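You operate a simulated robot arm through the tools that you are given. There is no shell and no other tool. Be economical: measure what you need, move in short steps, check, and stop when the job is done.

You run a simulated two-armed robot. Do the job below in one go: nothing can be reset, and whatever is moved stays where it is left.

## Task
Wipe up the spill on the top of the wooden bench with the red rag and put it back.

The check looks at the end state, three seconds after you hand in, the way a careful person would. Anything else that was tipped, shoved, dropped, spilled or broken makes it a failure.

## Robot
Two 7-joint arms with two-finger parallel grippers on one trunk, on a base that drives. Base frame: it is fixed to the floor where the robot stands at the start and does not move with it; the origin is under the middle of the robot, x ahead of it, y to its left, z up; the surface under the hand at the start is at about z = 0.98. Readings come in m, degrees, newtons and seconds.
The left shoulder is at the start at [0.05, 0.165, 1.255], the right one opposite. With the tool pointing down near the work surface each hand reaches from about 0.24 to 0.7 m from the robot's upright axis, wherever it stands, measured 20 degrees to its own side. Payload 3.91 kg a hand.
Tool frame (each hand has its own): the origin (TCP) lies between the finger pads and is the grasp point; the fingertips stand 0.03 m ahead of it; z points along the fingers, y is the line along which they close. The gripper opens to 0.11 m. The fingers are 0.02 m wide and 0.01 m thick; the gripper's body (0.048 by 0.112 m) begins 0.055 m behind the TCP.
Orientation is that of the tool frame in the base frame, as a unit quaternion [x, y, z, w]. With the fingers straight down and closing along the base's y, the tool's x points along the base's -x, its y along +y and its z along -z.

## Interface
- The arms move only by the tool play_rows. It takes "left_steps", "right_steps" or both (then of equal length, played together; a hand with none holds still); each is a list of rows, each a list of 3 entries, a list of its own where there are three numbers: the shift along the tool's x, y, z in mm, then the turn, a rotation vector about the tool's x, y, z in degrees, then the finger opening in mm, from 0 to 110. In form: [[[dx, dy, dz], [rx, ry, rz], hand], ...]. A call has 1 to 12 rows; each row shifts and turns the commanded pose from where the row before left it, along the tool's axes as they then stand. Rows are played at 5 a second. More than 0.05 m and 8.6 degrees between two rows, or a gripper value outside its range, and nothing of the call is played. Where a pose cannot be reached the arm comes as near as it can. A force on the tool above 40 N (or 10 N above the force at the start of the call, whichever is more), or a blocked arm, ends the call early, and 0.2 s more pass. Each finger travels about 0.045 m/s and halts on what it meets, pressing with about 27 N; the grip force reading is that of the motor and also rises with nothing between the fingers. The clock runs only during rows and for 0.2 s after the last one: add rows that do not move to give the fingers time. The reply holds the time, the measured pose of the TCP, the force on the tool along the base axes, the opening and the grip force, in the units named above and with some noise, with the torque about the TCP (base axes, N m) and any sound that the robot's microphone picked up, and new pictures: "views" is both (left out), scene, wrist or none (wrist: the cameras of the hands that moved).
- Cameras (640 x 400 px; columns grow to the right, rows downward): "scene" is now at [0.126, -0.0378, 1.4197]; the picture's right is [-0.46, -0.89, 0.00], its down [-0.50, 0.26, -0.82] and it looks along [0.73, -0.38, -0.57] (base axes); focal length 289 px, centre (320, 200). "left" rides on the left gripper at [0.072, -0.017, -0.103] in its tool frame; the picture's right is [0.23, 0.97, 0.00], its down [-0.76, 0.18, -0.62] and it looks along [-0.61, 0.14, 0.78] (tool axes); focal length 222 px, centre (320, 200). "right" rides on the right gripper at [0.073, 0.017, -0.103] in its tool frame; the picture's right is [-0.23, 0.97, 0.00], its down [-0.76, -0.18, -0.62] and it looks along [-0.61, -0.14, 0.78] (tool axes); focal length 222 px, centre (320, 200). There is no depth. A picture from a camera that has moved, and an enlarged one, comes with that camera's place and axes in the base frame and with its lens. The place of the scene camera against the robot may be out by one fixed shift of up to 0.025 m in any direction.
- slide_trunk(by): slides the trunk up (or, below 0, down) by that many m; the arms and the scene camera ride with it, the base frame stays. It gives what a move gives, with no picture.
- roll_base(legs): drives the robot by 1 to 6 legs, each [ahead, left, turn to the left] in m, m and degrees, along the robot's own axes; the way and the turn of a leg run together, so that a leg with both is an arc; at most 1.5 m and 180 degrees a leg. The arms and the cameras ride along, it lands a little off, and it stops where it bumps. It gives what a move gives, and a new picture of the scene camera.
- pan_tilt(pan, tilt): turns the head with the scene camera to pan (to the left, within 80 degrees either way) and tilt (down, from -29 to 69), counted from straight ahead of the robot. It gives what a move gives, and a new picture of the scene camera.
- inspect(camera, box): a new picture of the part [left, top, right, bottom] of that camera's present view, enlarged. No time passes.
- close_job(): hands the job in; it is judged then, once.

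Go step by step. Nothing tells you exact positions but the pictures and the camera data: compare them with the known pose of the tool, close in by small moves and look again before you grip or let go. The budget is 120 turns and 260 pictures, counting those below and the enlarged ones. Unless the task says otherwise, let go and move clear before handing in, and close with one line.

The tools are called after "Call:" by a JSON object that holds its "op" and its "data". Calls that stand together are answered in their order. play_rows: Moves the arms, as the interface text tells. Its arguments: {"type":"object","properties":{"left_steps":{"type":"array","items":{"type":"array"}},"right_steps":{"type":"array","items":{"type":"array"}},"views":{"type":"string","enum":["both","scene","wrist","none"]}},"required":[]} The other tools are called the same way: slide_trunk (by) slides the trunk up or down; roll_base (legs) drives the base; pan_tilt (pan, tilt) turns the head that bears the scene camera; inspect (camera, box) takes an enlarged picture of a part of a camera's view; close_job () hands the job in.

At the start:

```text
clock: 0.0
left_tcp_pos: [0.4794, 0.0275, 1.1734]
left_orientation: [0.001, 1.0, 0.0, 0.0]
left_contact_force: [0.1, 0.2, -0.4]
left_torque: [-0.01, 0.03, -0.02]
left_grip_width: 0.11
left_finger_force: 0.0
right_tcp_pos: [0.4186, -0.4144, 1.1714]
right_orientation: [0.001, 1.0, 0.0, -0.001]
right_contact_force: [0.4, -0.8, -0.2]
right_torque: [0.01, 0.01, -0.03]
right_grip_width: 0.1099
right_finger_force: 0.1
trunk travel left (down, up): [-0.475, 0.028]
robot x, y, heading: [0.0024, 0.0017, -0.1]
head pan, tilt: [-27.4, 34.5]
```

scene: 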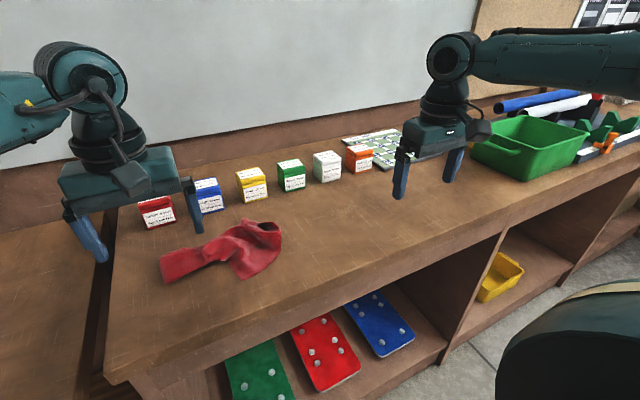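
right: 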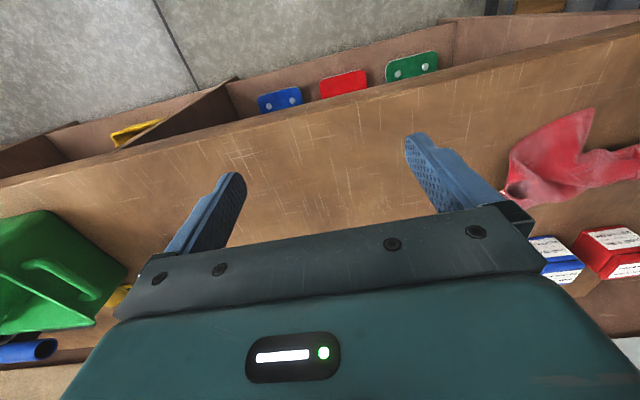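
left: 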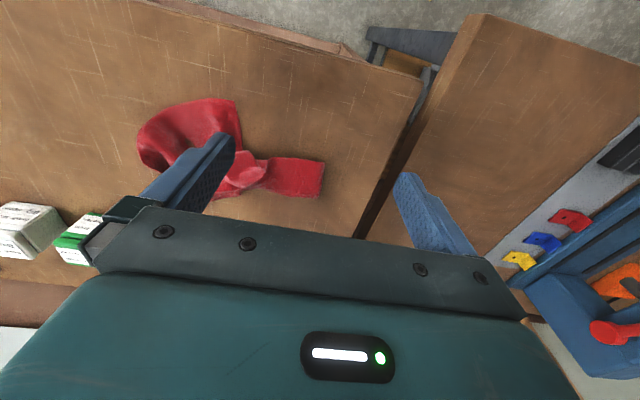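

I see the red rag on the bench in front of me, but no spill yet. I'll look around with the head.

Call:
{"op": "pan_tilt", "data": {"pan": -70, "tilt": 35}}

Call:
{"op": "pan_tilt", "data": {"pan": 30, "tilt": 35}}

Call:
{"op": "pan_tilt", "data": {"pan": -15, "tilt": 45}}

```text
clock: 1.1
left_tcp_pos: [0.4792, 0.0276, 1.174]
left_orientation: [0.0, 1.0, -0.001, 0.0]
left_contact_force: [1.2, 0.2, 1.2]
left_torque: [-0.01, -0.03, 0.0]
left_grip_width: 0.1102
left_finger_force: 0.1
right_tcp_pos: [0.4187, -0.4159, 1.1721]
right_orientation: [0.001, 1.0, -0.001, 0.0]
right_contact_force: [0.6, 0.0, 0.6]
right_torque: [-0.05, 0.0, -0.01]
right_grip_width: 0.1102
right_finger_force: 0.0
trunk travel left (down, up): [-0.475, 0.028]
robot x, y, heading: [0.0043, 0.0022, -0.2]
head pan, tilt: [-70.0, 35.0]
camera scene: at [0.0778, -0.0798, 1.4189], right [-0.94, -0.34, 0.0], down [-0.2, 0.54, -0.82], along [0.28, -0.77, -0.57], focal length 289 px, centre (320, 200)
```

scene: 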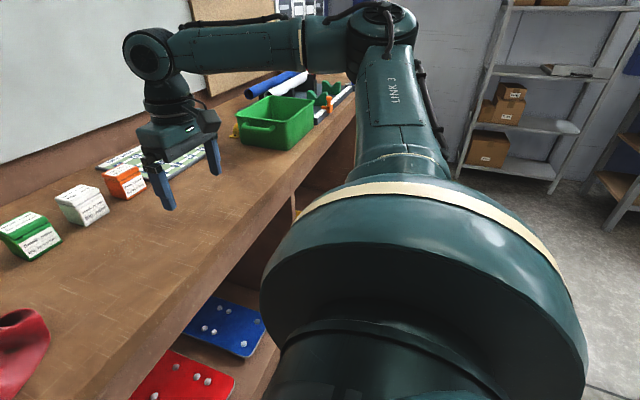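

```text
clock: 2.9
left_tcp_pos: [0.4792, 0.0268, 1.1738]
left_orientation: [0.0, 1.0, 0.0, 0.0]
left_contact_force: [0.3, 1.1, -1.2]
left_torque: [-0.01, -0.03, 0.01]
left_grip_width: 0.1102
left_finger_force: 0.0
right_tcp_pos: [0.419, -0.415, 1.1709]
right_orientation: [0.001, 1.0, 0.0, 0.0]
right_contact_force: [0.2, 0.2, 0.4]
right_torque: [0.02, 0.01, 0.01]
right_grip_width: 0.1101
right_finger_force: 0.1
trunk travel left (down, up): [-0.475, 0.028]
robot x, y, heading: [-0.0023, 0.005, -0.0]
head pan, tilt: [30.0, 35.0]
camera scene: at [0.1239, 0.0469, 1.4189], right [0.5, -0.87, 0.0], down [-0.5, -0.29, -0.82], along [0.71, 0.41, -0.57], focal length 289 px, centre (320, 200)
```

scene: 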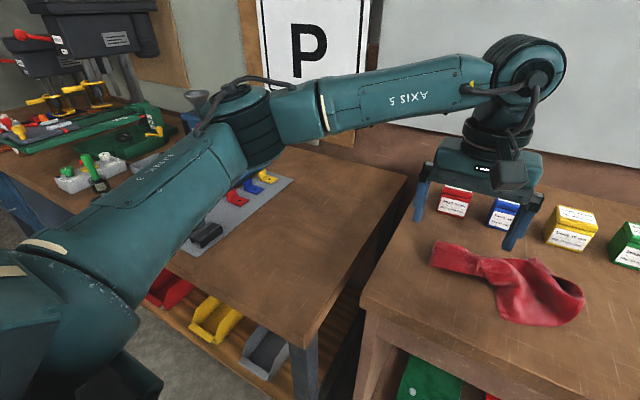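

```text
clock: 4.0
left_tcp_pos: [0.4804, 0.028, 1.1737]
left_orientation: [0.0, 1.0, -0.001, -0.001]
left_contact_force: [0.8, -0.2, 0.0]
left_torque: [-0.01, 0.02, -0.01]
left_grip_width: 0.1102
left_finger_force: 0.0
right_tcp_pos: [0.4185, -0.4163, 1.1707]
right_orientation: [0.001, 1.0, 0.0, 0.0]
right_contact_force: [-0.4, -0.1, 0.0]
right_torque: [0.01, -0.01, 0.02]
right_grip_width: 0.1103
right_finger_force: 0.0
trunk travel left (down, up): [-0.475, 0.028]
robot x, y, heading: [-0.0001, 0.0002, 0.2]
head pan, tilt: [-15.0, 45.0]
camera scene: at [0.1262, -0.0181, 1.4041], right [-0.26, -0.97, 0.0], down [-0.68, 0.18, -0.71], along [0.68, -0.18, -0.71], focal length 289 px, centre (320, 200)
```

scene: 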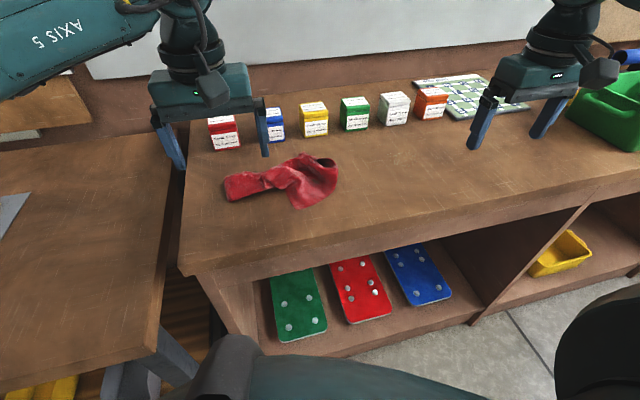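

No spill is visible on this bench yet. I'll look closer at the tops and further to the left.

Call:
{"op": "inspect", "data": {"camera": "scene", "box": [180, 70, 640, 270]}}

Call:
{"op": "pan_tilt", "data": {"pan": 78, "tilt": 25}}

Call:
{"op": "pan_tilt", "data": {"pan": -40, "tilt": 20}}

```text
1.39 times, centred on (410, 170) of scene
camera zoom: at [0.1262, -0.0181, 1.4041], right [-0.26, -0.97, 0.0], down [-0.68, 0.18, -0.71], along [0.68, -0.18, -0.71], focal length 402 px, centre (195, 242)
```

zoom: 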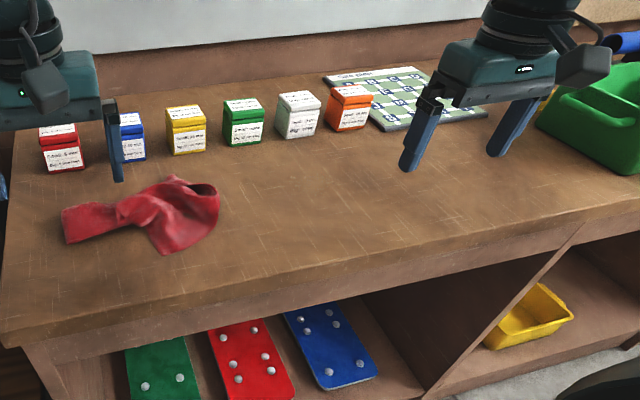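

```text
clock: 5.7
left_tcp_pos: [0.4801, 0.0261, 1.1748]
left_orientation: [0.0, 1.0, 0.0, 0.0]
left_contact_force: [-0.4, -0.8, 0.4]
left_torque: [0.03, 0.02, -0.04]
left_grip_width: 0.1101
left_finger_force: 0.1
right_tcp_pos: [0.4188, -0.415, 1.171]
right_orientation: [0.001, 1.0, 0.0, -0.001]
right_contact_force: [0.2, 0.2, -0.9]
right_torque: [0.01, -0.03, 0.02]
right_grip_width: 0.1101
right_finger_force: 0.0
trunk travel left (down, up): [-0.475, 0.028]
robot x, y, heading: [0.0018, 0.0003, -0.0]
head pan, tilt: [78.0, 25.0]
camera scene: at [0.0668, 0.093, 1.4346], right [0.98, -0.21, 0.0], down [-0.09, -0.41, -0.91], along [0.19, 0.89, -0.42], focal length 289 px, centre (320, 200)
```

scene: 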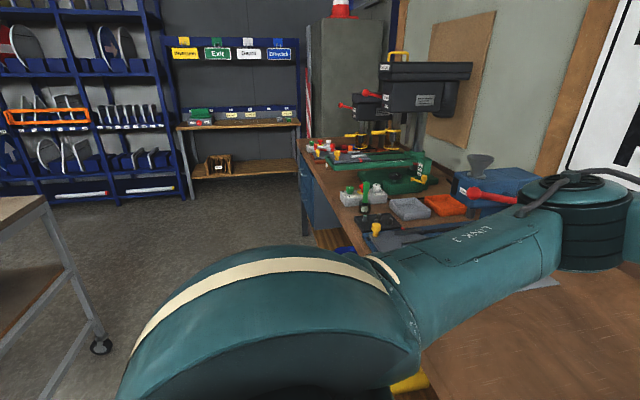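

```text
clock: 7.6
left_tcp_pos: [0.4797, 0.0274, 1.1736]
left_orientation: [0.0, 1.0, 0.0, -0.001]
left_contact_force: [0.3, -0.5, -0.4]
left_torque: [0.03, 0.01, -0.02]
left_grip_width: 0.11
left_finger_force: 0.1
right_tcp_pos: [0.4187, -0.4159, 1.1709]
right_orientation: [0.001, 1.0, 0.001, 0.0]
right_contact_force: [0.0, 0.0, 0.0]
right_torque: [0.01, -0.01, 0.05]
right_grip_width: 0.1101
right_finger_force: 0.0
trunk travel left (down, up): [-0.475, 0.028]
robot x, y, heading: [0.0003, 0.001, -0.0]
head pan, tilt: [-40.0, 20.0]
camera scene: at [0.119, -0.0569, 1.4427], right [-0.64, -0.77, 0.0], down [-0.26, 0.22, -0.94], along [0.72, -0.6, -0.34], focal length 289 px, centre (320, 200)
```

scene: 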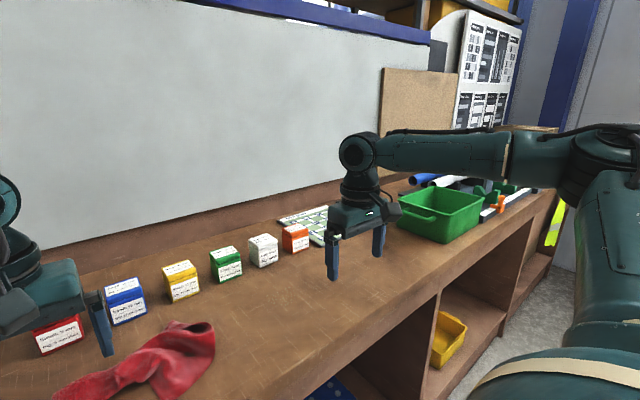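

Still no spill visible; I'll look steeper down, and enlarge the tops in the views.

Call:
{"op": "inspect", "data": {"camera": "scene", "box": [340, 140, 560, 280]}}

Call:
{"op": "pan_tilt", "data": {"pan": -30, "tilt": 60}}

Call:
{"op": "pan_tilt", "data": {"pan": 45, "tilt": 60}}

Call:
{"op": "inspect", "data": {"camera": "left", "box": [0, 0, 640, 250]}}

Call:
{"op": "inspect", "data": {"camera": "right", "box": [0, 50, 640, 300]}}

```text
2.86 times, centred on (450, 210) of scene
camera zoom: at [0.119, -0.0569, 1.4427], right [-0.64, -0.77, 0.0], down [-0.26, 0.22, -0.94], along [0.72, -0.6, -0.34], focal length 825 px, centre (-51, 171)
```

zoom: 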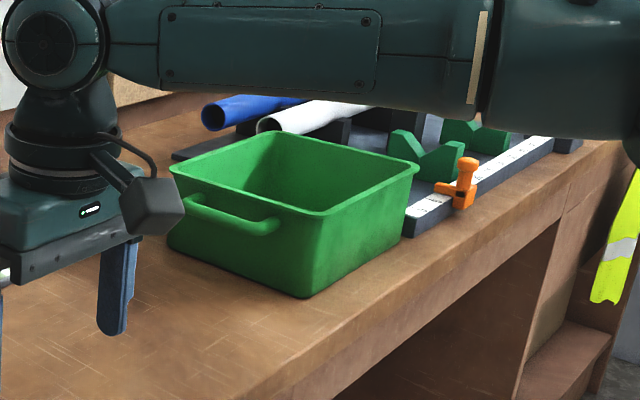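

```text
clock: 8.7
left_tcp_pos: [0.4788, 0.0265, 1.1738]
left_orientation: [0.0, 1.0, -0.001, 0.0]
left_contact_force: [-0.2, 0.6, 0.2]
left_torque: [0.03, 0.01, -0.02]
left_grip_width: 0.11
left_finger_force: 0.0
right_tcp_pos: [0.4181, -0.416, 1.1717]
right_orientation: [0.001, 1.0, 0.0, 0.0]
right_contact_force: [-0.2, 0.2, 0.4]
right_torque: [0.0, 0.0, 0.03]
right_grip_width: 0.1102
right_finger_force: 0.1
trunk travel left (down, up): [-0.475, 0.028]
robot x, y, heading: [0.0002, 0.0039, 0.0]
head pan, tilt: [-30.0, 60.0]
camera scene: at [0.1053, -0.0305, 1.3846], right [-0.5, -0.87, 0.0], down [-0.75, 0.43, -0.5], along [0.43, -0.25, -0.87], focal length 289 px, centre (320, 200)
```

scene: 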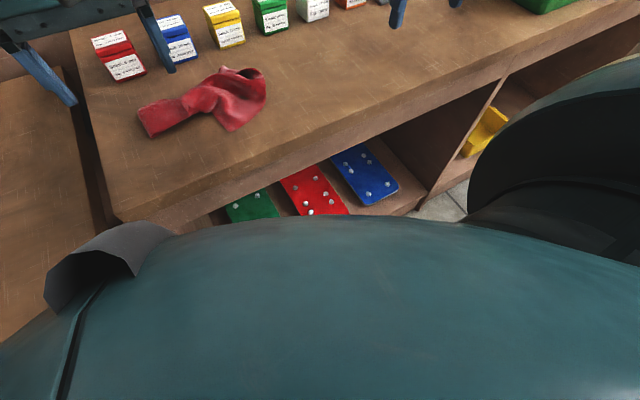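

```text
clock: 10.2
left_tcp_pos: [0.4799, 0.0278, 1.1728]
left_orientation: [0.0, 1.0, 0.0, 0.0]
left_contact_force: [-0.3, 0.1, -0.2]
left_torque: [-0.01, -0.01, 0.02]
left_grip_width: 0.11
left_finger_force: 0.1
right_tcp_pos: [0.4177, -0.414, 1.1703]
right_orientation: [0.001, 1.0, 0.0, 0.0]
right_contact_force: [0.8, -0.1, 1.6]
right_torque: [0.0, 0.02, -0.01]
right_grip_width: 0.11
right_finger_force: 0.0
trunk travel left (down, up): [-0.475, 0.028]
robot x, y, heading: [-0.0018, 0.0007, -0.1]
head pan, tilt: [45.0, 60.0]
camera scene: at [0.0948, 0.05, 1.3846], right [0.71, -0.71, 0.0], down [-0.61, -0.61, -0.5], along [0.35, 0.35, -0.87], focal length 289 px, centre (320, 200)
```

scene: 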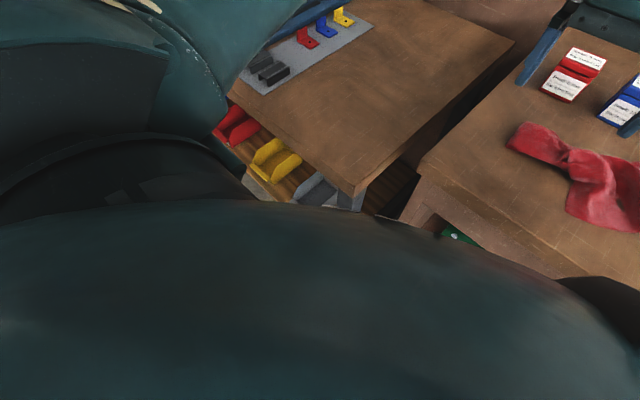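

```text
1.00 times, centred on (320, 125) of left (not enlarged: the box is as wide or as high as the picture)
camera zoom: at [0.4066, 0.0105, 1.2772], right [-0.23, 0.97, 0.0], down [0.76, 0.18, 0.62], along [0.61, 0.14, -0.78], focal length 222 px, centre (320, 275)
```

zoom: 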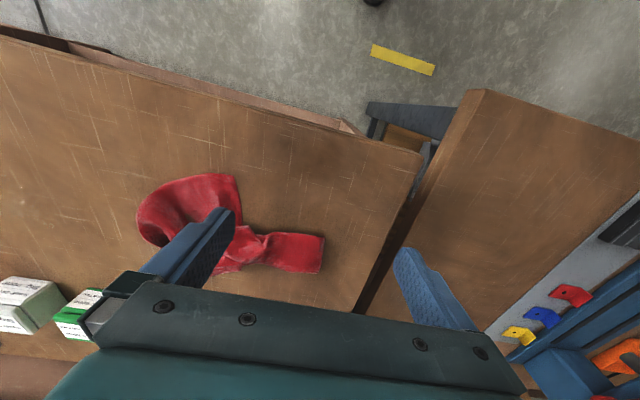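

```text
1.00 times, centred on (320, 175) of right (not enlarged: the box is as wide or as high as the picture)
camera zoom: at [0.3447, -0.3992, 1.2744], right [0.23, 0.97, 0.0], down [0.76, -0.18, 0.62], along [0.61, -0.14, -0.78], focal length 222 px, centre (320, 225)
```

zoom: 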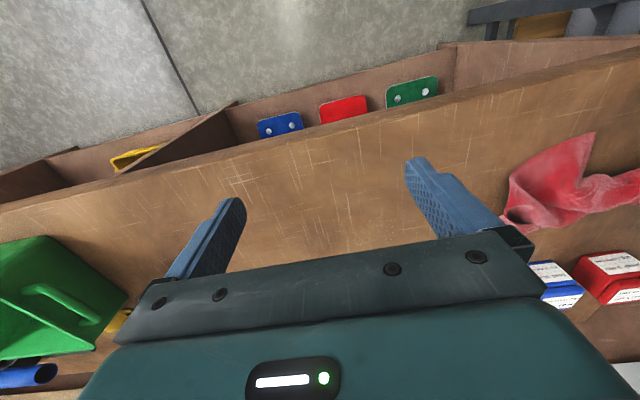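

No spill in sight on this bench, so I'll raise and tuck the hands, then back off a little to see more.

Call:
{"op": "play_rows", "data": {"left_steps": [[[0, 0, -40], [0, 0, 0], 110], [[0, 0, -40], [0, 0, 0], 110], [[30, 0, -30], [0, 0, 0], 110], [[40, 0, 0], [0, 0, 0], 110], [[40, 0, 0], [0, 0, 0], 60], [[0, 0, 0], [0, 0, 0], 0], [[0, 0, 0], [0, 0, 0], 0], [[0, 0, 0], [0, 0, 0], 0]], "right_steps": [[[0, 0, -40], [0, 0, 0], 110], [[0, 0, -40], [0, 0, 0], 110], [[30, 0, -30], [0, 0, 0], 110], [[40, 0, 0], [0, 0, 0], 110], [[0, 0, 0], [0, 0, 0], 60], [[0, 0, 0], [0, 0, 0], 0], [[0, 0, 0], [0, 0, 0], 0], [[0, 0, 0], [0, 0, 0], 0]], "views": "both"}}

Call:
{"op": "pan_tilt", "data": {"pan": -40, "tilt": 30}}

Call:
{"op": "roll_base", "data": {"legs": [[-0.25, 0, 0]]}}

```text
clock: 12.0
left_tcp_pos: [0.3687, 0.0262, 1.2843]
left_orientation: [0.0, 1.0, 0.001, 0.001]
left_contact_force: [1.1, -0.1, 0.6]
left_torque: [0.0, 0.01, 0.0]
left_grip_width: 0.0223
left_finger_force: 0.1
right_tcp_pos: [0.3477, -0.4133, 1.2828]
right_orientation: [0.002, 1.0, 0.0, 0.0]
right_contact_force: [0.6, -0.5, 0.0]
right_torque: [-0.01, 0.01, -0.03]
right_grip_width: 0.0222
right_finger_force: 0.0
trunk travel left (down, up): [-0.475, 0.028]
robot x, y, heading: [0.0017, 0.0018, -0.1]
head pan, tilt: [45.0, 60.0]
camera scene: at [0.0948, 0.05, 1.3846], right [0.71, -0.71, 0.0], down [-0.61, -0.61, -0.5], along [0.35, 0.35, -0.87], focal length 289 px, centre (320, 200)
camera right: at [0.2742, -0.3978, 1.3864], right [0.23, 0.97, 0.0], down [0.76, -0.18, 0.62], along [0.61, -0.14, -0.78], focal length 222 px, centre (320, 200)
camera left: at [0.2955, 0.0105, 1.3873], right [-0.23, 0.97, 0.0], down [0.76, 0.18, 0.62], along [0.61, 0.14, -0.78], focal length 222 px, centre (320, 200)
```

scene: 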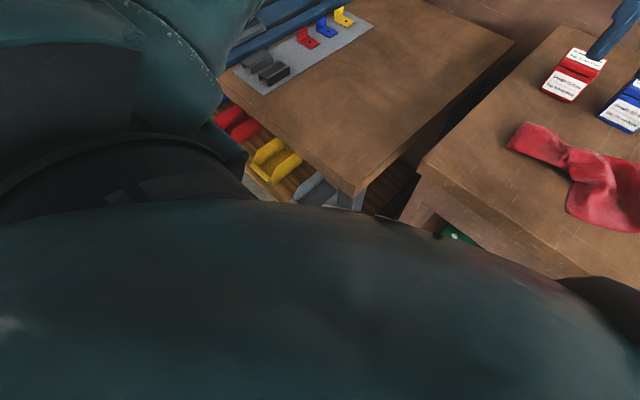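
right: 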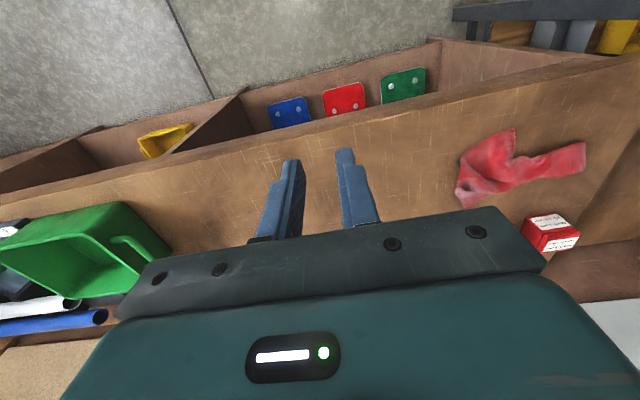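
left: 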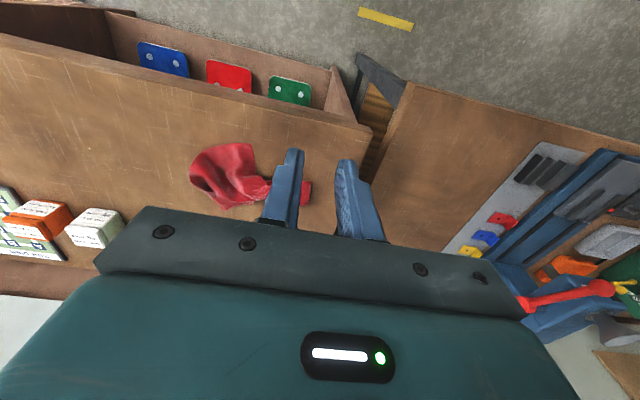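

```text
clock: 13.6
left_tcp_pos: [0.3692, 0.0263, 1.2817]
left_orientation: [0.0, 1.0, 0.0, 0.0]
left_contact_force: [0.0, 0.0, 0.2]
left_torque: [0.0, -0.01, 0.01]
left_grip_width: 0.0
left_finger_force: 26.7
right_tcp_pos: [0.347, -0.4137, 1.2831]
right_orientation: [0.002, 1.0, 0.0, 0.001]
right_contact_force: [-0.3, 0.2, 0.5]
right_torque: [-0.02, -0.01, 0.02]
right_grip_width: 0.0
right_finger_force: 27.1
trunk travel left (down, up): [-0.475, 0.028]
robot x, y, heading: [-0.0025, -0.0018, 0.3]
head pan, tilt: [-40.0, 30.0]
camera scene: at [0.1169, -0.0552, 1.4266], right [-0.64, -0.77, 0.0], down [-0.38, 0.32, -0.87], along [0.66, -0.56, -0.5], focal length 289 px, centre (320, 200)
```

scene: 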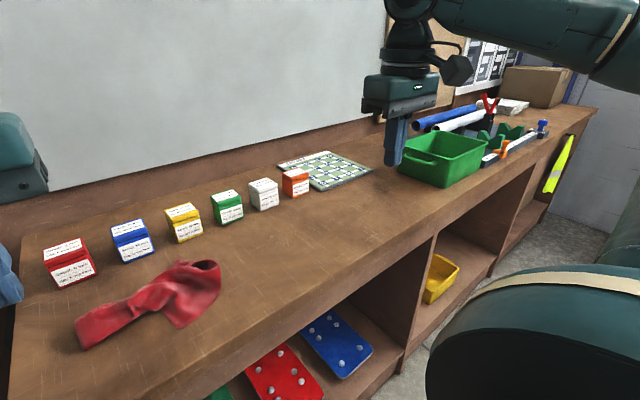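

```text
clock: 15.3
left_tcp_pos: [0.1252, 0.028, 1.2849]
left_orientation: [-0.004, 1.0, 0.001, 0.001]
left_contact_force: [-0.7, 0.3, 0.2]
left_torque: [-0.02, 0.01, -0.05]
left_grip_width: 0.0
left_finger_force: 26.7
right_tcp_pos: [0.1077, -0.4126, 1.2827]
right_orientation: [-0.003, 1.0, 0.0, 0.0]
right_contact_force: [-0.5, -0.8, 0.4]
right_torque: [0.02, -0.05, 0.01]
right_grip_width: 0.0
right_finger_force: 27.4
trunk travel left (down, up): [-0.475, 0.028]
robot x, y, heading: [-0.2418, 0.0028, 0.1]
head pan, tilt: [-40.0, 30.0]
camera scene: at [-0.1254, -0.0554, 1.4267], right [-0.64, -0.77, 0.0], down [-0.38, 0.32, -0.87], along [0.67, -0.55, -0.5], focal length 289 px, centre (320, 200)
```

scene: 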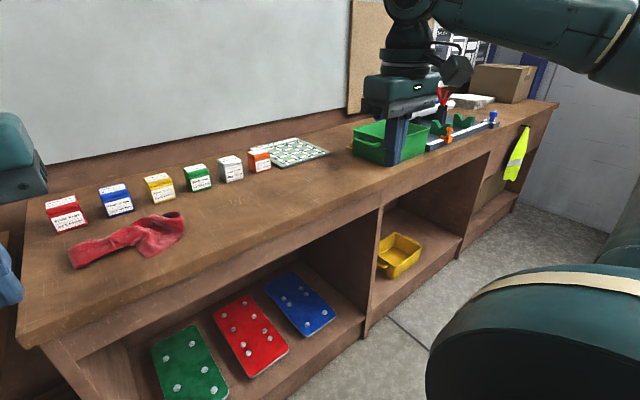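

The bench runs far to the right with no visible spill so far. I'll turn around and look at the rest of the room.

Call:
{"op": "roll_base", "data": {"legs": [[-0.1, 0, 0], [0, 0, -90]]}}

Call:
{"op": "pan_tilt", "data": {"pan": -50, "tilt": 20}}

Call:
{"op": "pan_tilt", "data": {"pan": 20, "tilt": 20}}

```text
clock: 20.4
left_tcp_pos: [-0.3225, -0.3705, 1.2841]
left_orientation: [0.715, 0.699, 0.0, 0.0]
left_contact_force: [-0.1, 0.4, -0.4]
left_torque: [0.0, 0.0, -0.01]
left_grip_width: 0.0
left_finger_force: 27.1
right_tcp_pos: [-0.7624, -0.3408, 1.284]
right_orientation: [0.715, 0.699, 0.0, 0.0]
right_contact_force: [0.3, -0.2, -0.3]
right_torque: [-0.03, 0.01, -0.02]
right_grip_width: 0.0003
right_finger_force: 27.2
trunk travel left (down, up): [-0.475, 0.028]
robot x, y, heading: [-0.3405, 0.0012, -90.9]
head pan, tilt: [-40.0, 30.0]
camera scene: at [-0.384, -0.0957, 1.4267], right [-0.75, 0.66, 0.0], down [0.33, 0.38, -0.87], along [-0.57, -0.65, -0.5], focal length 289 px, centre (320, 200)
```

scene: 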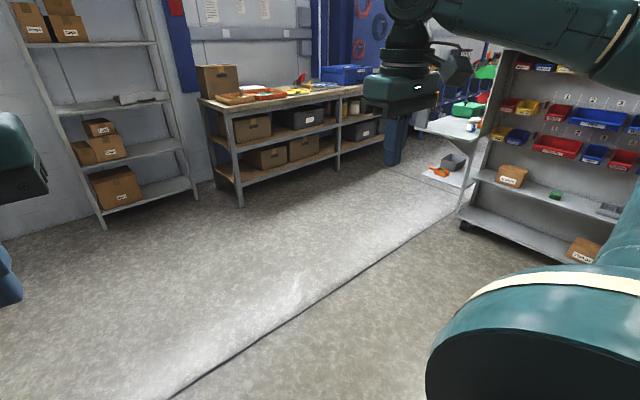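

```text
clock: 21.1
left_tcp_pos: [-0.3222, -0.3716, 1.2844]
left_orientation: [0.714, 0.7, 0.0, 0.0]
left_contact_force: [0.2, -0.2, 0.1]
left_torque: [0.01, 0.04, 0.01]
left_grip_width: 0.0003
left_finger_force: 27.0
right_tcp_pos: [-0.7634, -0.3403, 1.2834]
right_orientation: [0.714, 0.7, 0.0, 0.0]
right_contact_force: [-1.0, 0.2, -0.3]
right_torque: [0.0, 0.02, 0.0]
right_grip_width: 0.0
right_finger_force: 27.2
trunk travel left (down, up): [-0.475, 0.028]
robot x, y, heading: [-0.3458, 0.0022, -91.2]
head pan, tilt: [-50.0, 20.0]
camera scene: at [-0.3969, -0.0862, 1.4427], right [-0.63, 0.78, 0.0], down [0.27, 0.22, -0.94], along [-0.73, -0.59, -0.34], focal length 289 px, centre (320, 200)
```

scene: 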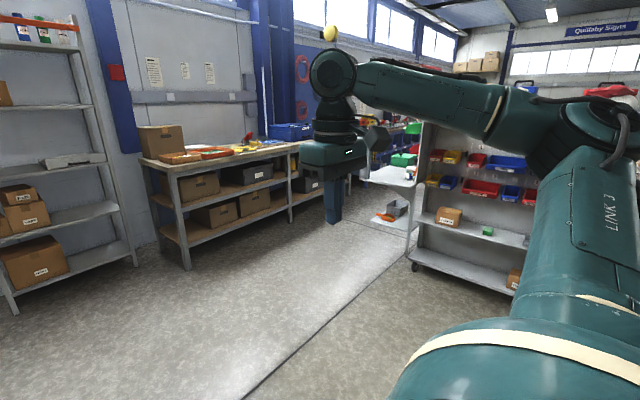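

```text
clock: 22.5
left_tcp_pos: [-0.3221, -0.3699, 1.2851]
left_orientation: [0.714, 0.7, 0.001, 0.0]
left_contact_force: [-0.1, -0.2, -1.1]
left_torque: [0.01, 0.01, 0.01]
left_grip_width: 0.0004
left_finger_force: 27.2
right_tcp_pos: [-0.7629, -0.3412, 1.282]
right_orientation: [0.714, 0.7, 0.0, 0.0]
right_contact_force: [-0.3, -0.7, -0.5]
right_torque: [0.04, 0.01, 0.0]
right_grip_width: 0.0
right_finger_force: 27.1
trunk travel left (down, up): [-0.475, 0.028]
robot x, y, heading: [-0.3379, 0.0006, -91.2]
head pan, tilt: [20.0, 20.0]
camera scene: at [-0.2944, -0.1158, 1.4427], right [-0.95, -0.32, 0.0], down [-0.11, 0.32, -0.94], along [0.3, -0.89, -0.34], focal length 289 px, centre (320, 200)
```

scene: 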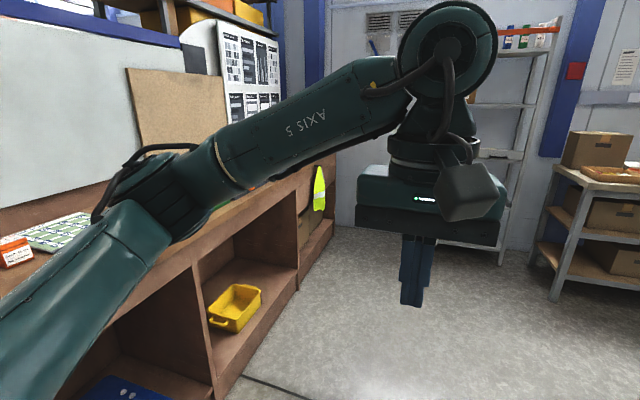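

The long wooden bench is the only all-wood one, so I'll drive along it to see its right part square on.

Call:
{"op": "roll_base", "data": {"legs": [[0.9, 0, 0], [0, 0, 91]]}}

Call:
{"op": "pan_tilt", "data": {"pan": -25, "tilt": 25}}

Call:
{"op": "pan_tilt", "data": {"pan": 25, "tilt": 25}}

```text
clock: 31.2
left_tcp_pos: [0.013, -0.8808, 1.2845]
left_orientation: [-0.007, 1.0, 0.0, 0.0]
left_contact_force: [-1.2, 0.7, -0.1]
left_torque: [-0.02, -0.03, 0.01]
left_grip_width: 0.0
left_finger_force: 27.3
right_tcp_pos: [-0.0029, -1.3231, 1.2841]
right_orientation: [-0.006, 1.0, 0.0, 0.0]
right_contact_force: [-0.3, -0.2, 0.4]
right_torque: [-0.01, -0.04, -0.01]
right_grip_width: 0.0001
right_finger_force: 27.1
trunk travel left (down, up): [-0.475, 0.028]
robot x, y, heading: [-0.3586, -0.9147, 0.5]
head pan, tilt: [20.0, 20.0]
camera scene: at [-0.2212, -0.8765, 1.4427], right [0.35, -0.94, 0.0], down [-0.32, -0.12, -0.94], along [0.88, 0.33, -0.34], focal length 289 px, centre (320, 200)
```

scene: 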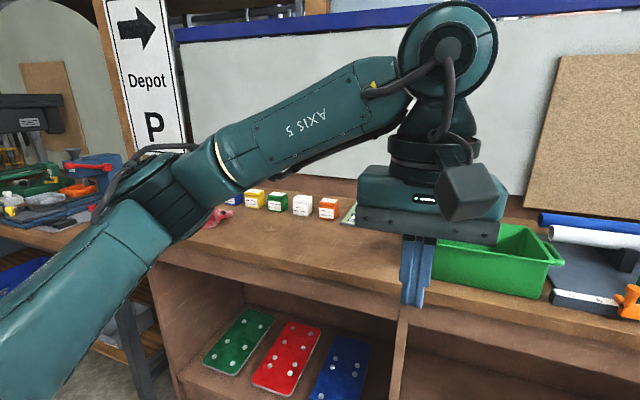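

```text
clock: 32.3
left_tcp_pos: [0.0118, -0.8807, 1.2841]
left_orientation: [-0.006, 1.0, 0.0, 0.001]
left_contact_force: [-0.3, -0.4, -0.4]
left_torque: [0.01, 0.0, 0.0]
left_grip_width: 0.0002
left_finger_force: 28.0
right_tcp_pos: [-0.0033, -1.3221, 1.2841]
right_orientation: [-0.006, 1.0, 0.001, 0.0]
right_contact_force: [0.2, -0.3, -0.8]
right_torque: [-0.01, -0.03, 0.0]
right_grip_width: 0.0
right_finger_force: 27.1
trunk travel left (down, up): [-0.475, 0.028]
robot x, y, heading: [-0.3534, -0.9099, 0.5]
head pan, tilt: [-25.0, 25.0]
camera scene: at [-0.2244, -0.9474, 1.4346], right [-0.41, -0.91, 0.0], down [-0.39, 0.17, -0.91], along [0.83, -0.37, -0.42], focal length 289 px, centre (320, 200)
```

scene: 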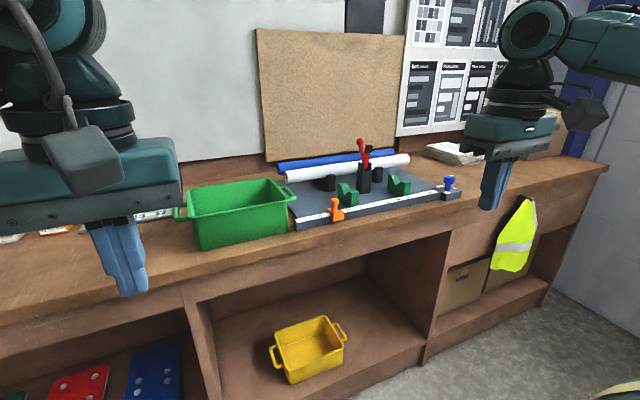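

```text
clock: 33.5
left_tcp_pos: [0.0118, -0.8812, 1.2837]
left_orientation: [-0.006, 1.0, 0.001, 0.0]
left_contact_force: [-0.1, 0.8, -0.9]
left_torque: [-0.02, -0.01, -0.01]
left_grip_width: 0.0001
left_finger_force: 27.0
right_tcp_pos: [-0.004, -1.3226, 1.283]
right_orientation: [-0.006, 1.0, -0.001, 0.0]
right_contact_force: [-0.6, -0.2, 0.3]
right_torque: [-0.03, 0.03, 0.0]
right_grip_width: 0.0
right_finger_force: 27.3
trunk travel left (down, up): [-0.475, 0.028]
robot x, y, heading: [-0.3584, -0.9146, 0.5]
head pan, tilt: [25.0, 25.0]
camera scene: at [-0.2252, -0.8696, 1.4346], right [0.43, -0.9, 0.0], down [-0.38, -0.18, -0.91], along [0.82, 0.39, -0.42], focal length 289 px, centre (320, 200)
```

scene: 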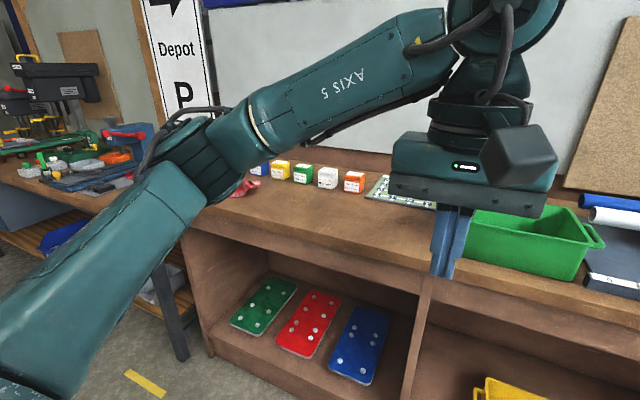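

A yellow patch peeked out behind the green bin in the early views; that may be the spill. I'll look at that area now.

Call:
{"op": "inspect", "data": {"camera": "left", "box": [0, 0, 640, 400]}}

Call:
{"op": "inspect", "data": {"camera": "right", "box": [0, 0, 640, 400]}}

Call:
{"op": "roll_base", "data": {"legs": [[0, 0.25, 0]]}}

Call:
{"op": "pan_tilt", "data": {"pan": -10, "tilt": 20}}

```text
1.00 times, centred on (320, 200) of left (not enlarged: the box is as wide or as high as the picture)
camera zoom: at [-0.0605, -0.8989, 1.3872], right [-0.24, 0.97, 0.0], down [0.76, 0.19, 0.62], along [0.6, 0.15, -0.78], focal length 222 px, centre (320, 200)
```

zoom: 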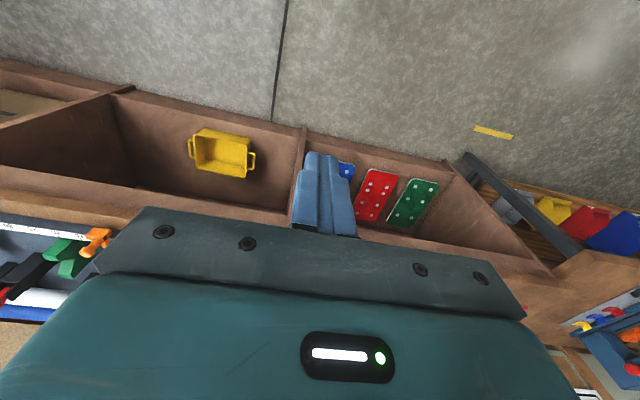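

```text
1.00 times, centred on (320, 200) of right (not enlarged: the box is as wide or as high as the picture)
camera zoom: at [-0.0774, -1.3073, 1.3864], right [0.22, 0.98, 0.0], down [0.76, -0.17, 0.62], along [0.61, -0.14, -0.78], focal length 222 px, centre (320, 200)
```

zoom: 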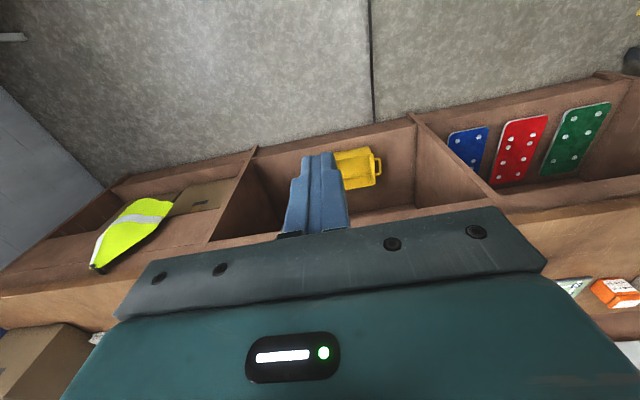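

```text
clock: 36.3
left_tcp_pos: [0.0097, -0.6326, 1.285]
left_orientation: [-0.005, 1.0, 0.0, 0.0]
left_contact_force: [0.5, 0.4, 0.1]
left_torque: [0.01, -0.01, 0.03]
left_grip_width: 0.0
left_finger_force: 26.8
right_tcp_pos: [-0.0063, -1.0731, 1.2827]
right_orientation: [-0.004, 1.0, 0.0, 0.001]
right_contact_force: [0.3, 1.2, -0.6]
right_torque: [-0.01, -0.02, 0.01]
right_grip_width: 0.0
right_finger_force: 27.0
trunk travel left (down, up): [-0.475, 0.028]
robot x, y, heading: [-0.3571, -0.6661, 0.7]
head pan, tilt: [25.0, 25.0]
camera scene: at [-0.228, -0.6206, 1.4346], right [0.43, -0.9, 0.0], down [-0.38, -0.18, -0.91], along [0.82, 0.39, -0.42], focal length 289 px, centre (320, 200)
```

scene: 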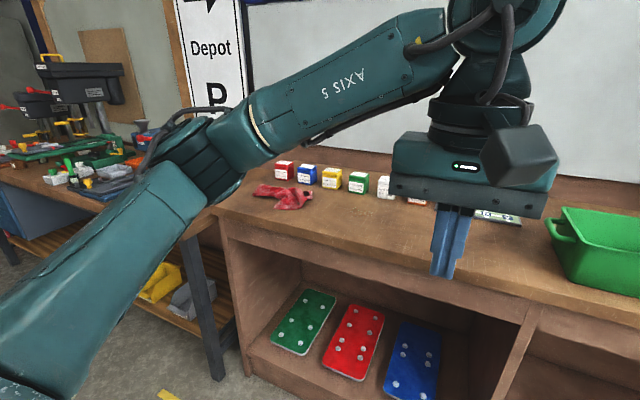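

```text
clock: 37.3
left_tcp_pos: [0.0101, -0.6325, 1.2843]
left_orientation: [-0.005, 1.0, 0.0, 0.001]
left_contact_force: [-0.7, 0.2, -0.7]
left_torque: [0.0, 0.0, -0.01]
left_grip_width: 0.0
left_finger_force: 26.8
right_tcp_pos: [-0.0069, -1.0739, 1.2829]
right_orientation: [-0.004, 1.0, 0.0, 0.0]
right_contact_force: [0.3, 0.3, 0.4]
right_torque: [-0.01, 0.02, -0.01]
right_grip_width: 0.0
right_finger_force: 26.9
trunk travel left (down, up): [-0.475, 0.028]
robot x, y, heading: [-0.3595, -0.6613, 0.6]
head pan, tilt: [-10.0, 20.0]
camera scene: at [-0.2192, -0.6758, 1.4427], right [-0.16, -0.99, 0.0], down [-0.34, 0.06, -0.94], along [0.93, -0.15, -0.34], focal length 289 px, centre (320, 200)
```

scene: 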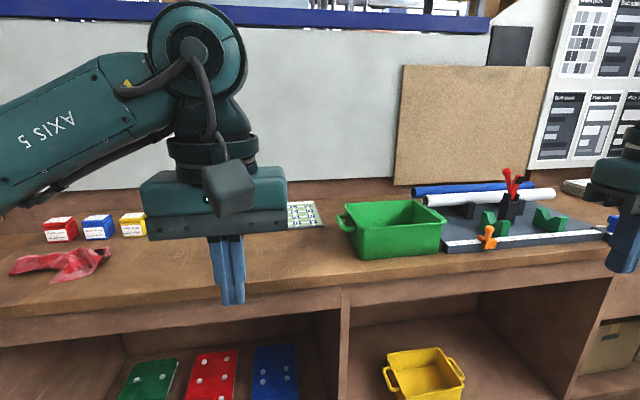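

The yellow patch would be at about (0.77, -1.03), hidden behind the green bin from here. I'll move closer to see it from the left.

Call:
{"op": "roll_base", "data": {"legs": [[0.25, 0.1, 0]]}}

Call:
{"op": "slide_trunk", "data": {"by": 0.028}}

Call:
{"op": "pan_tilt", "data": {"pan": -35, "tilt": 30}}

Call:
{"op": "inspect", "data": {"camera": "right", "box": [0, 0, 640, 400]}}

```text
clock: 39.2
left_tcp_pos: [0.2573, -0.5316, 1.2839]
left_orientation: [-0.005, 1.0, 0.0, -0.001]
left_contact_force: [1.0, -0.3, -0.5]
left_torque: [-0.04, 0.03, 0.01]
left_grip_width: 0.0
left_finger_force: 27.1
right_tcp_pos: [0.2405, -0.9729, 1.2842]
right_orientation: [-0.004, 1.0, 0.0, 0.0]
right_contact_force: [0.6, -0.2, -0.2]
right_torque: [0.01, 0.01, 0.01]
right_grip_width: 0.0
right_finger_force: 26.5
trunk travel left (down, up): [-0.475, 0.028]
robot x, y, heading: [-0.1104, -0.5628, 0.6]
head pan, tilt: [-10.0, 20.0]
camera scene: at [0.0285, -0.5747, 1.4427], right [-0.16, -0.99, 0.0], down [-0.34, 0.06, -0.94], along [0.93, -0.15, -0.34], focal length 289 px, centre (320, 200)
```

scene: 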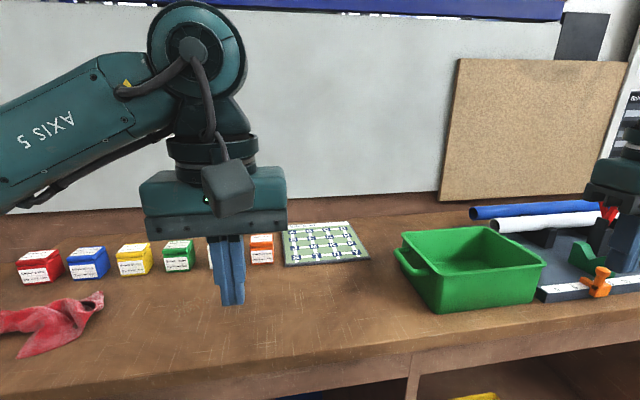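

```text
clock: 39.9
left_tcp_pos: [0.2565, -0.5324, 1.3133]
left_orientation: [-0.005, 1.0, 0.0, 0.0]
left_contact_force: [0.1, -0.5, 0.2]
left_torque: [-0.01, -0.01, -0.02]
left_grip_width: 0.0001
left_finger_force: 26.6
right_tcp_pos: [0.2397, -0.9738, 1.3109]
right_orientation: [-0.004, 1.0, -0.001, 0.001]
right_contact_force: [-0.2, 0.1, 0.4]
right_torque: [0.0, 0.0, 0.01]
right_grip_width: 0.0
right_finger_force: 27.2
trunk travel left (down, up): [-0.503, 0.0]
robot x, y, heading: [-0.1123, -0.565, 0.7]
head pan, tilt: [-10.0, 20.0]
```

```text
clock: 40.8
left_tcp_pos: [0.2569, -0.5324, 1.3127]
left_orientation: [-0.006, 1.0, 0.0, 0.0]
left_contact_force: [-0.1, -0.6, -0.8]
left_torque: [0.02, 0.0, 0.0]
left_grip_width: 0.0
left_finger_force: 27.1
right_tcp_pos: [0.2398, -0.9724, 1.312]
right_orientation: [-0.005, 1.0, 0.0, 0.0]
right_contact_force: [0.8, 0.0, 0.5]
right_torque: [0.0, 0.0, -0.01]
right_grip_width: 0.0
right_finger_force: 27.3
trunk travel left (down, up): [-0.503, 0.0]
robot x, y, heading: [-0.1125, -0.5672, 0.7]
head pan, tilt: [-35.0, 30.0]
camera scene: at [0.0107, -0.6108, 1.4547], right [-0.56, -0.83, 0.0], down [-0.41, 0.28, -0.87], along [0.71, -0.49, -0.5], focal length 289 px, centre (320, 200)
```

scene: 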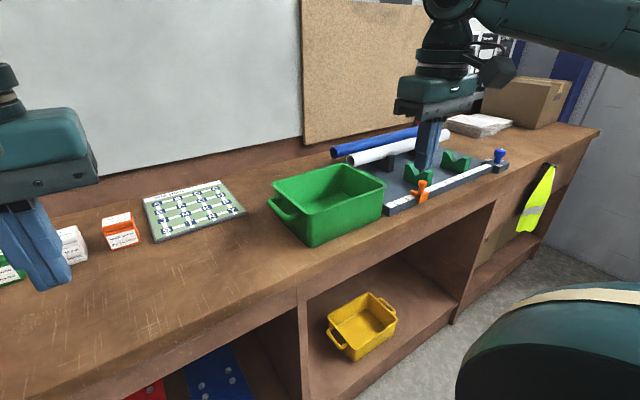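

```text
1.00 times, centred on (320, 200) of right (not enlarged: the box is as wide or as high as the picture)
camera zoom: at [0.1666, -0.9577, 1.4144], right [0.22, 0.98, 0.0], down [0.76, -0.17, 0.62], along [0.61, -0.14, -0.78], focal length 222 px, centre (320, 200)
```

zoom: 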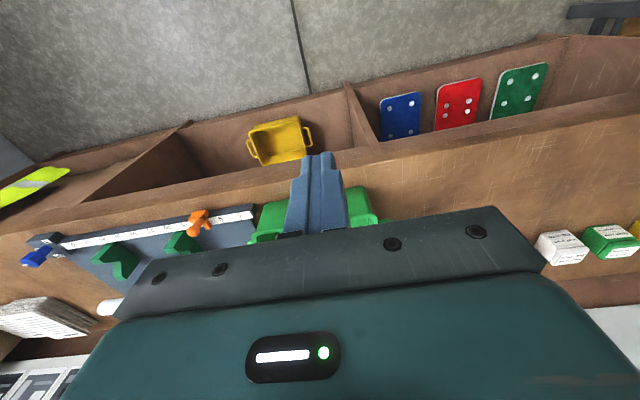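

The place behind the bin remains hidden, so I'll carry the right hand camera above it, well clear of everything.

Call:
{"op": "play_rows", "data": {"right_steps": [[[-45, 0, 0], [0, 0, 0], 0], [[-45, 0, 0], [0, 0, 0], 0], [[-45, 0, 0], [0, 0, 0], 0], [[-45, 0, 0], [0, 0, 0], 0], [[-45, 0, 0], [0, 0, 0], 0], [[-45, 0, 0], [0, 0, 0], 0], [[-45, 0, 0], [0, 0, 0], 0], [[-30, 0, 0], [0, 0, 0], 0], [[0, 0, 0], [0, 0, 0], 0]]}}

```text
clock: 42.8
left_tcp_pos: [0.2563, -0.5314, 1.3118]
left_orientation: [-0.005, 1.0, 0.0, 0.0]
left_contact_force: [-0.3, 0.3, 0.1]
left_torque: [0.04, 0.04, 0.0]
left_grip_width: 0.0
left_finger_force: 26.5
right_tcp_pos: [0.4773, -0.9614, 1.2877]
right_orientation: [-0.005, 1.0, 0.0, 0.0]
right_contact_force: [-0.2, -0.1, -0.7]
right_torque: [-0.02, 0.01, -0.01]
right_grip_width: 0.0
right_finger_force: 26.8
right hand out of reach, approached as far as the arm can: row 6, 7, 8
trunk travel left (down, up): [-0.503, 0.0]
robot x, y, heading: [-0.1106, -0.5628, 0.7]
head pan, tilt: [-35.0, 30.0]
camera scene: at [0.0111, -0.6109, 1.4546], right [-0.57, -0.82, 0.0], down [-0.41, 0.28, -0.87], along [0.71, -0.49, -0.5], focal length 289 px, centre (320, 200)
camera right: at [0.4042, -0.9459, 1.3903], right [0.22, 0.98, 0.0], down [0.76, -0.17, 0.62], along [0.61, -0.14, -0.78], focal length 222 px, centre (320, 200)
```

scene: 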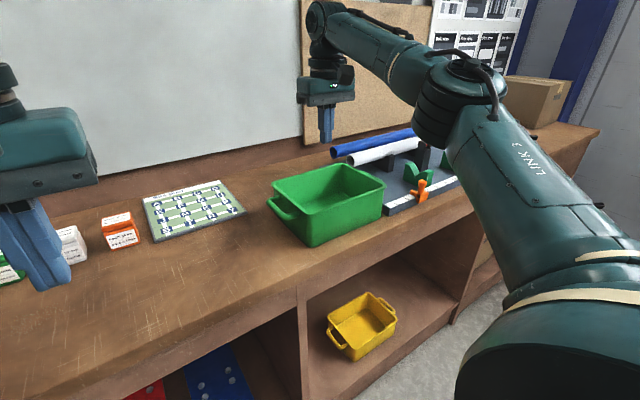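
right: 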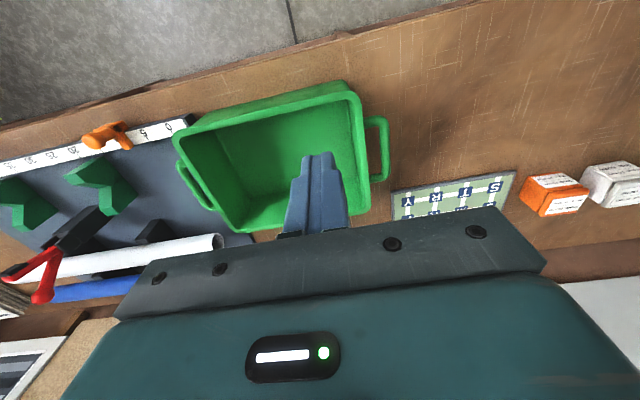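

The gripper hides the spot behind the bin, so I'll turn the wrist to look across it sideways.

Call:
{"op": "play_rows", "data": {"right_steps": [[[0, 0, 0], [0, 0, 8.5], 0], [[0, 0, 0], [0, 0, 8.5], 0], [[0, 0, 0], [0, 0, 8.5], 0], [[0, 0, 0], [0, 0, 8.5], 0], [[0, 0, 0], [0, 0, 8.5], 0], [[0, 0, 0], [0, 0, 8.5], 0], [[0, 0, 0], [0, 0, 8.5], 0], [[0, 0, 0], [0, 0, 8.5], 0], [[0, 0, 0], [0, 0, 8.5], 0], [[0, 0, 0], [0, 0, 8.5], 0]], "views": "wrist"}}

```text
clock: 45.0
left_tcp_pos: [0.2569, -0.5318, 1.3127]
left_orientation: [-0.006, 1.0, 0.0, 0.0]
left_contact_force: [-0.2, 0.7, 0.4]
left_torque: [-0.01, -0.02, 0.04]
left_grip_width: 0.0001
left_finger_force: 27.3
right_tcp_pos: [0.4779, -0.9608, 1.289]
right_orientation: [0.673, 0.739, 0.001, 0.001]
right_contact_force: [0.1, 0.4, -0.5]
right_torque: [0.02, 0.0, 0.0]
right_grip_width: 0.0002
right_finger_force: 26.9
trunk travel left (down, up): [-0.503, 0.0]
robot x, y, heading: [-0.1114, -0.5602, 0.5]
head pan, tilt: [-35.0, 30.0]
camera right: at [0.4862, -0.8878, 1.3917], right [0.99, -0.14, 0.0], down [-0.11, -0.77, 0.62], along [-0.08, -0.62, -0.78], focal length 222 px, centre (320, 200)
```

right: 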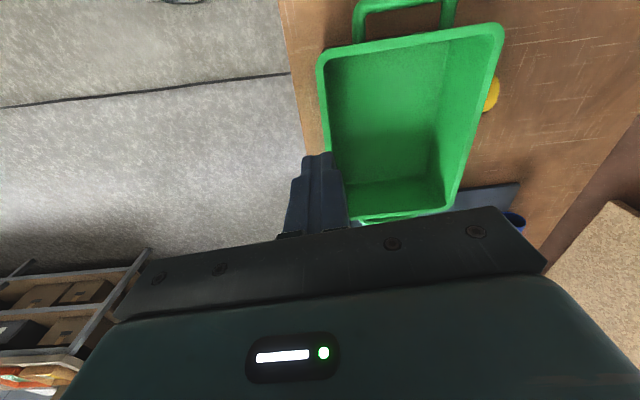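

There it is: a yellow spill behind (perhaps partly under) the green bin. I'll enlarge it.

Call:
{"op": "inspect", "data": {"camera": "right", "box": [300, 0, 640, 210]}}

```text
1.88 times, centred on (470, 105) of right
camera zoom: at [0.4862, -0.8878, 1.3917], right [0.99, -0.14, 0.0], down [-0.11, -0.77, 0.62], along [-0.08, -0.62, -0.78], focal length 418 px, centre (38, 379)
```

zoom: 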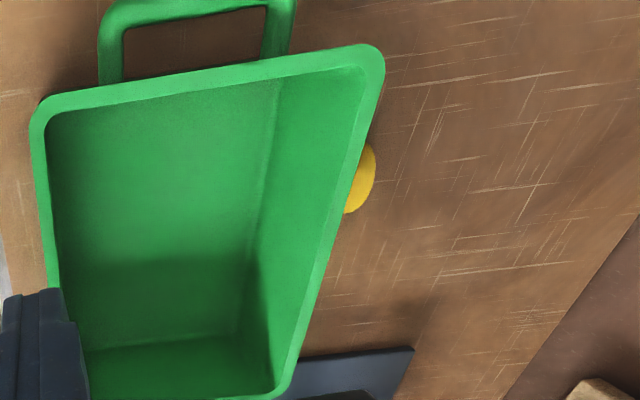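

The spill is about 4 cm in radius around (0.745, -1.03), just behind the bin's rim. I'll drive forward carefully to get a better look and test the reach.

Call:
{"op": "roll_base", "data": {"legs": [[0.17, 0, 0]]}}

Call:
{"op": "inspect", "data": {"camera": "right", "box": [0, 0, 640, 400]}}

```text
clock: 46.5
left_tcp_pos: [0.4254, -0.5309, 1.3119]
left_orientation: [-0.004, 1.0, 0.0, 0.0]
left_contact_force: [0.5, 0.9, 0.0]
left_torque: [0.01, 0.0, 0.0]
left_grip_width: 0.0
left_finger_force: 27.1
right_tcp_pos: [0.6451, -0.9605, 1.2883]
right_orientation: [0.673, 0.74, 0.001, 0.0]
right_contact_force: [-0.1, -0.3, 0.1]
right_torque: [0.01, 0.03, 0.0]
right_grip_width: 0.0
right_finger_force: 26.9
trunk travel left (down, up): [-0.503, 0.0]
robot x, y, heading: [0.0565, -0.5627, 0.7]
head pan, tilt: [-35.0, 30.0]
camera scene: at [0.1792, -0.6094, 1.4546], right [-0.57, -0.82, 0.0], down [-0.41, 0.28, -0.87], along [0.71, -0.49, -0.5], focal length 289 px, centre (320, 200)
```

scene: 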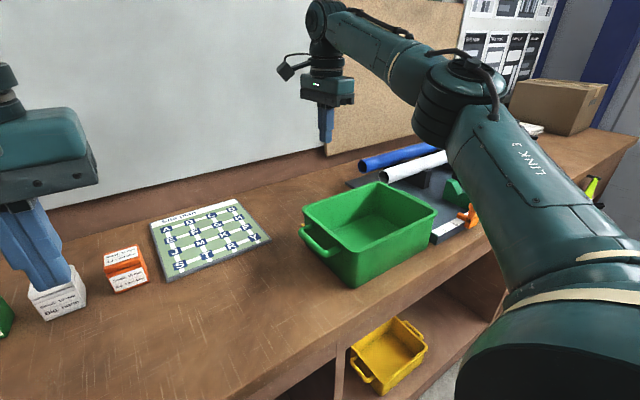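

```text
1.00 times, centred on (320, 200) of right (not enlarged: the box is as wide or as high as the picture)
camera zoom: at [0.654, -0.8872, 1.3916], right [0.99, -0.13, 0.0], down [-0.11, -0.77, 0.62], along [-0.08, -0.62, -0.78], focal length 222 px, centre (320, 200)
```

zoom: 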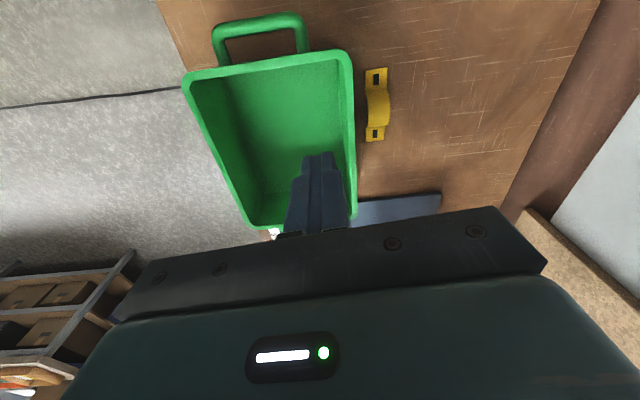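

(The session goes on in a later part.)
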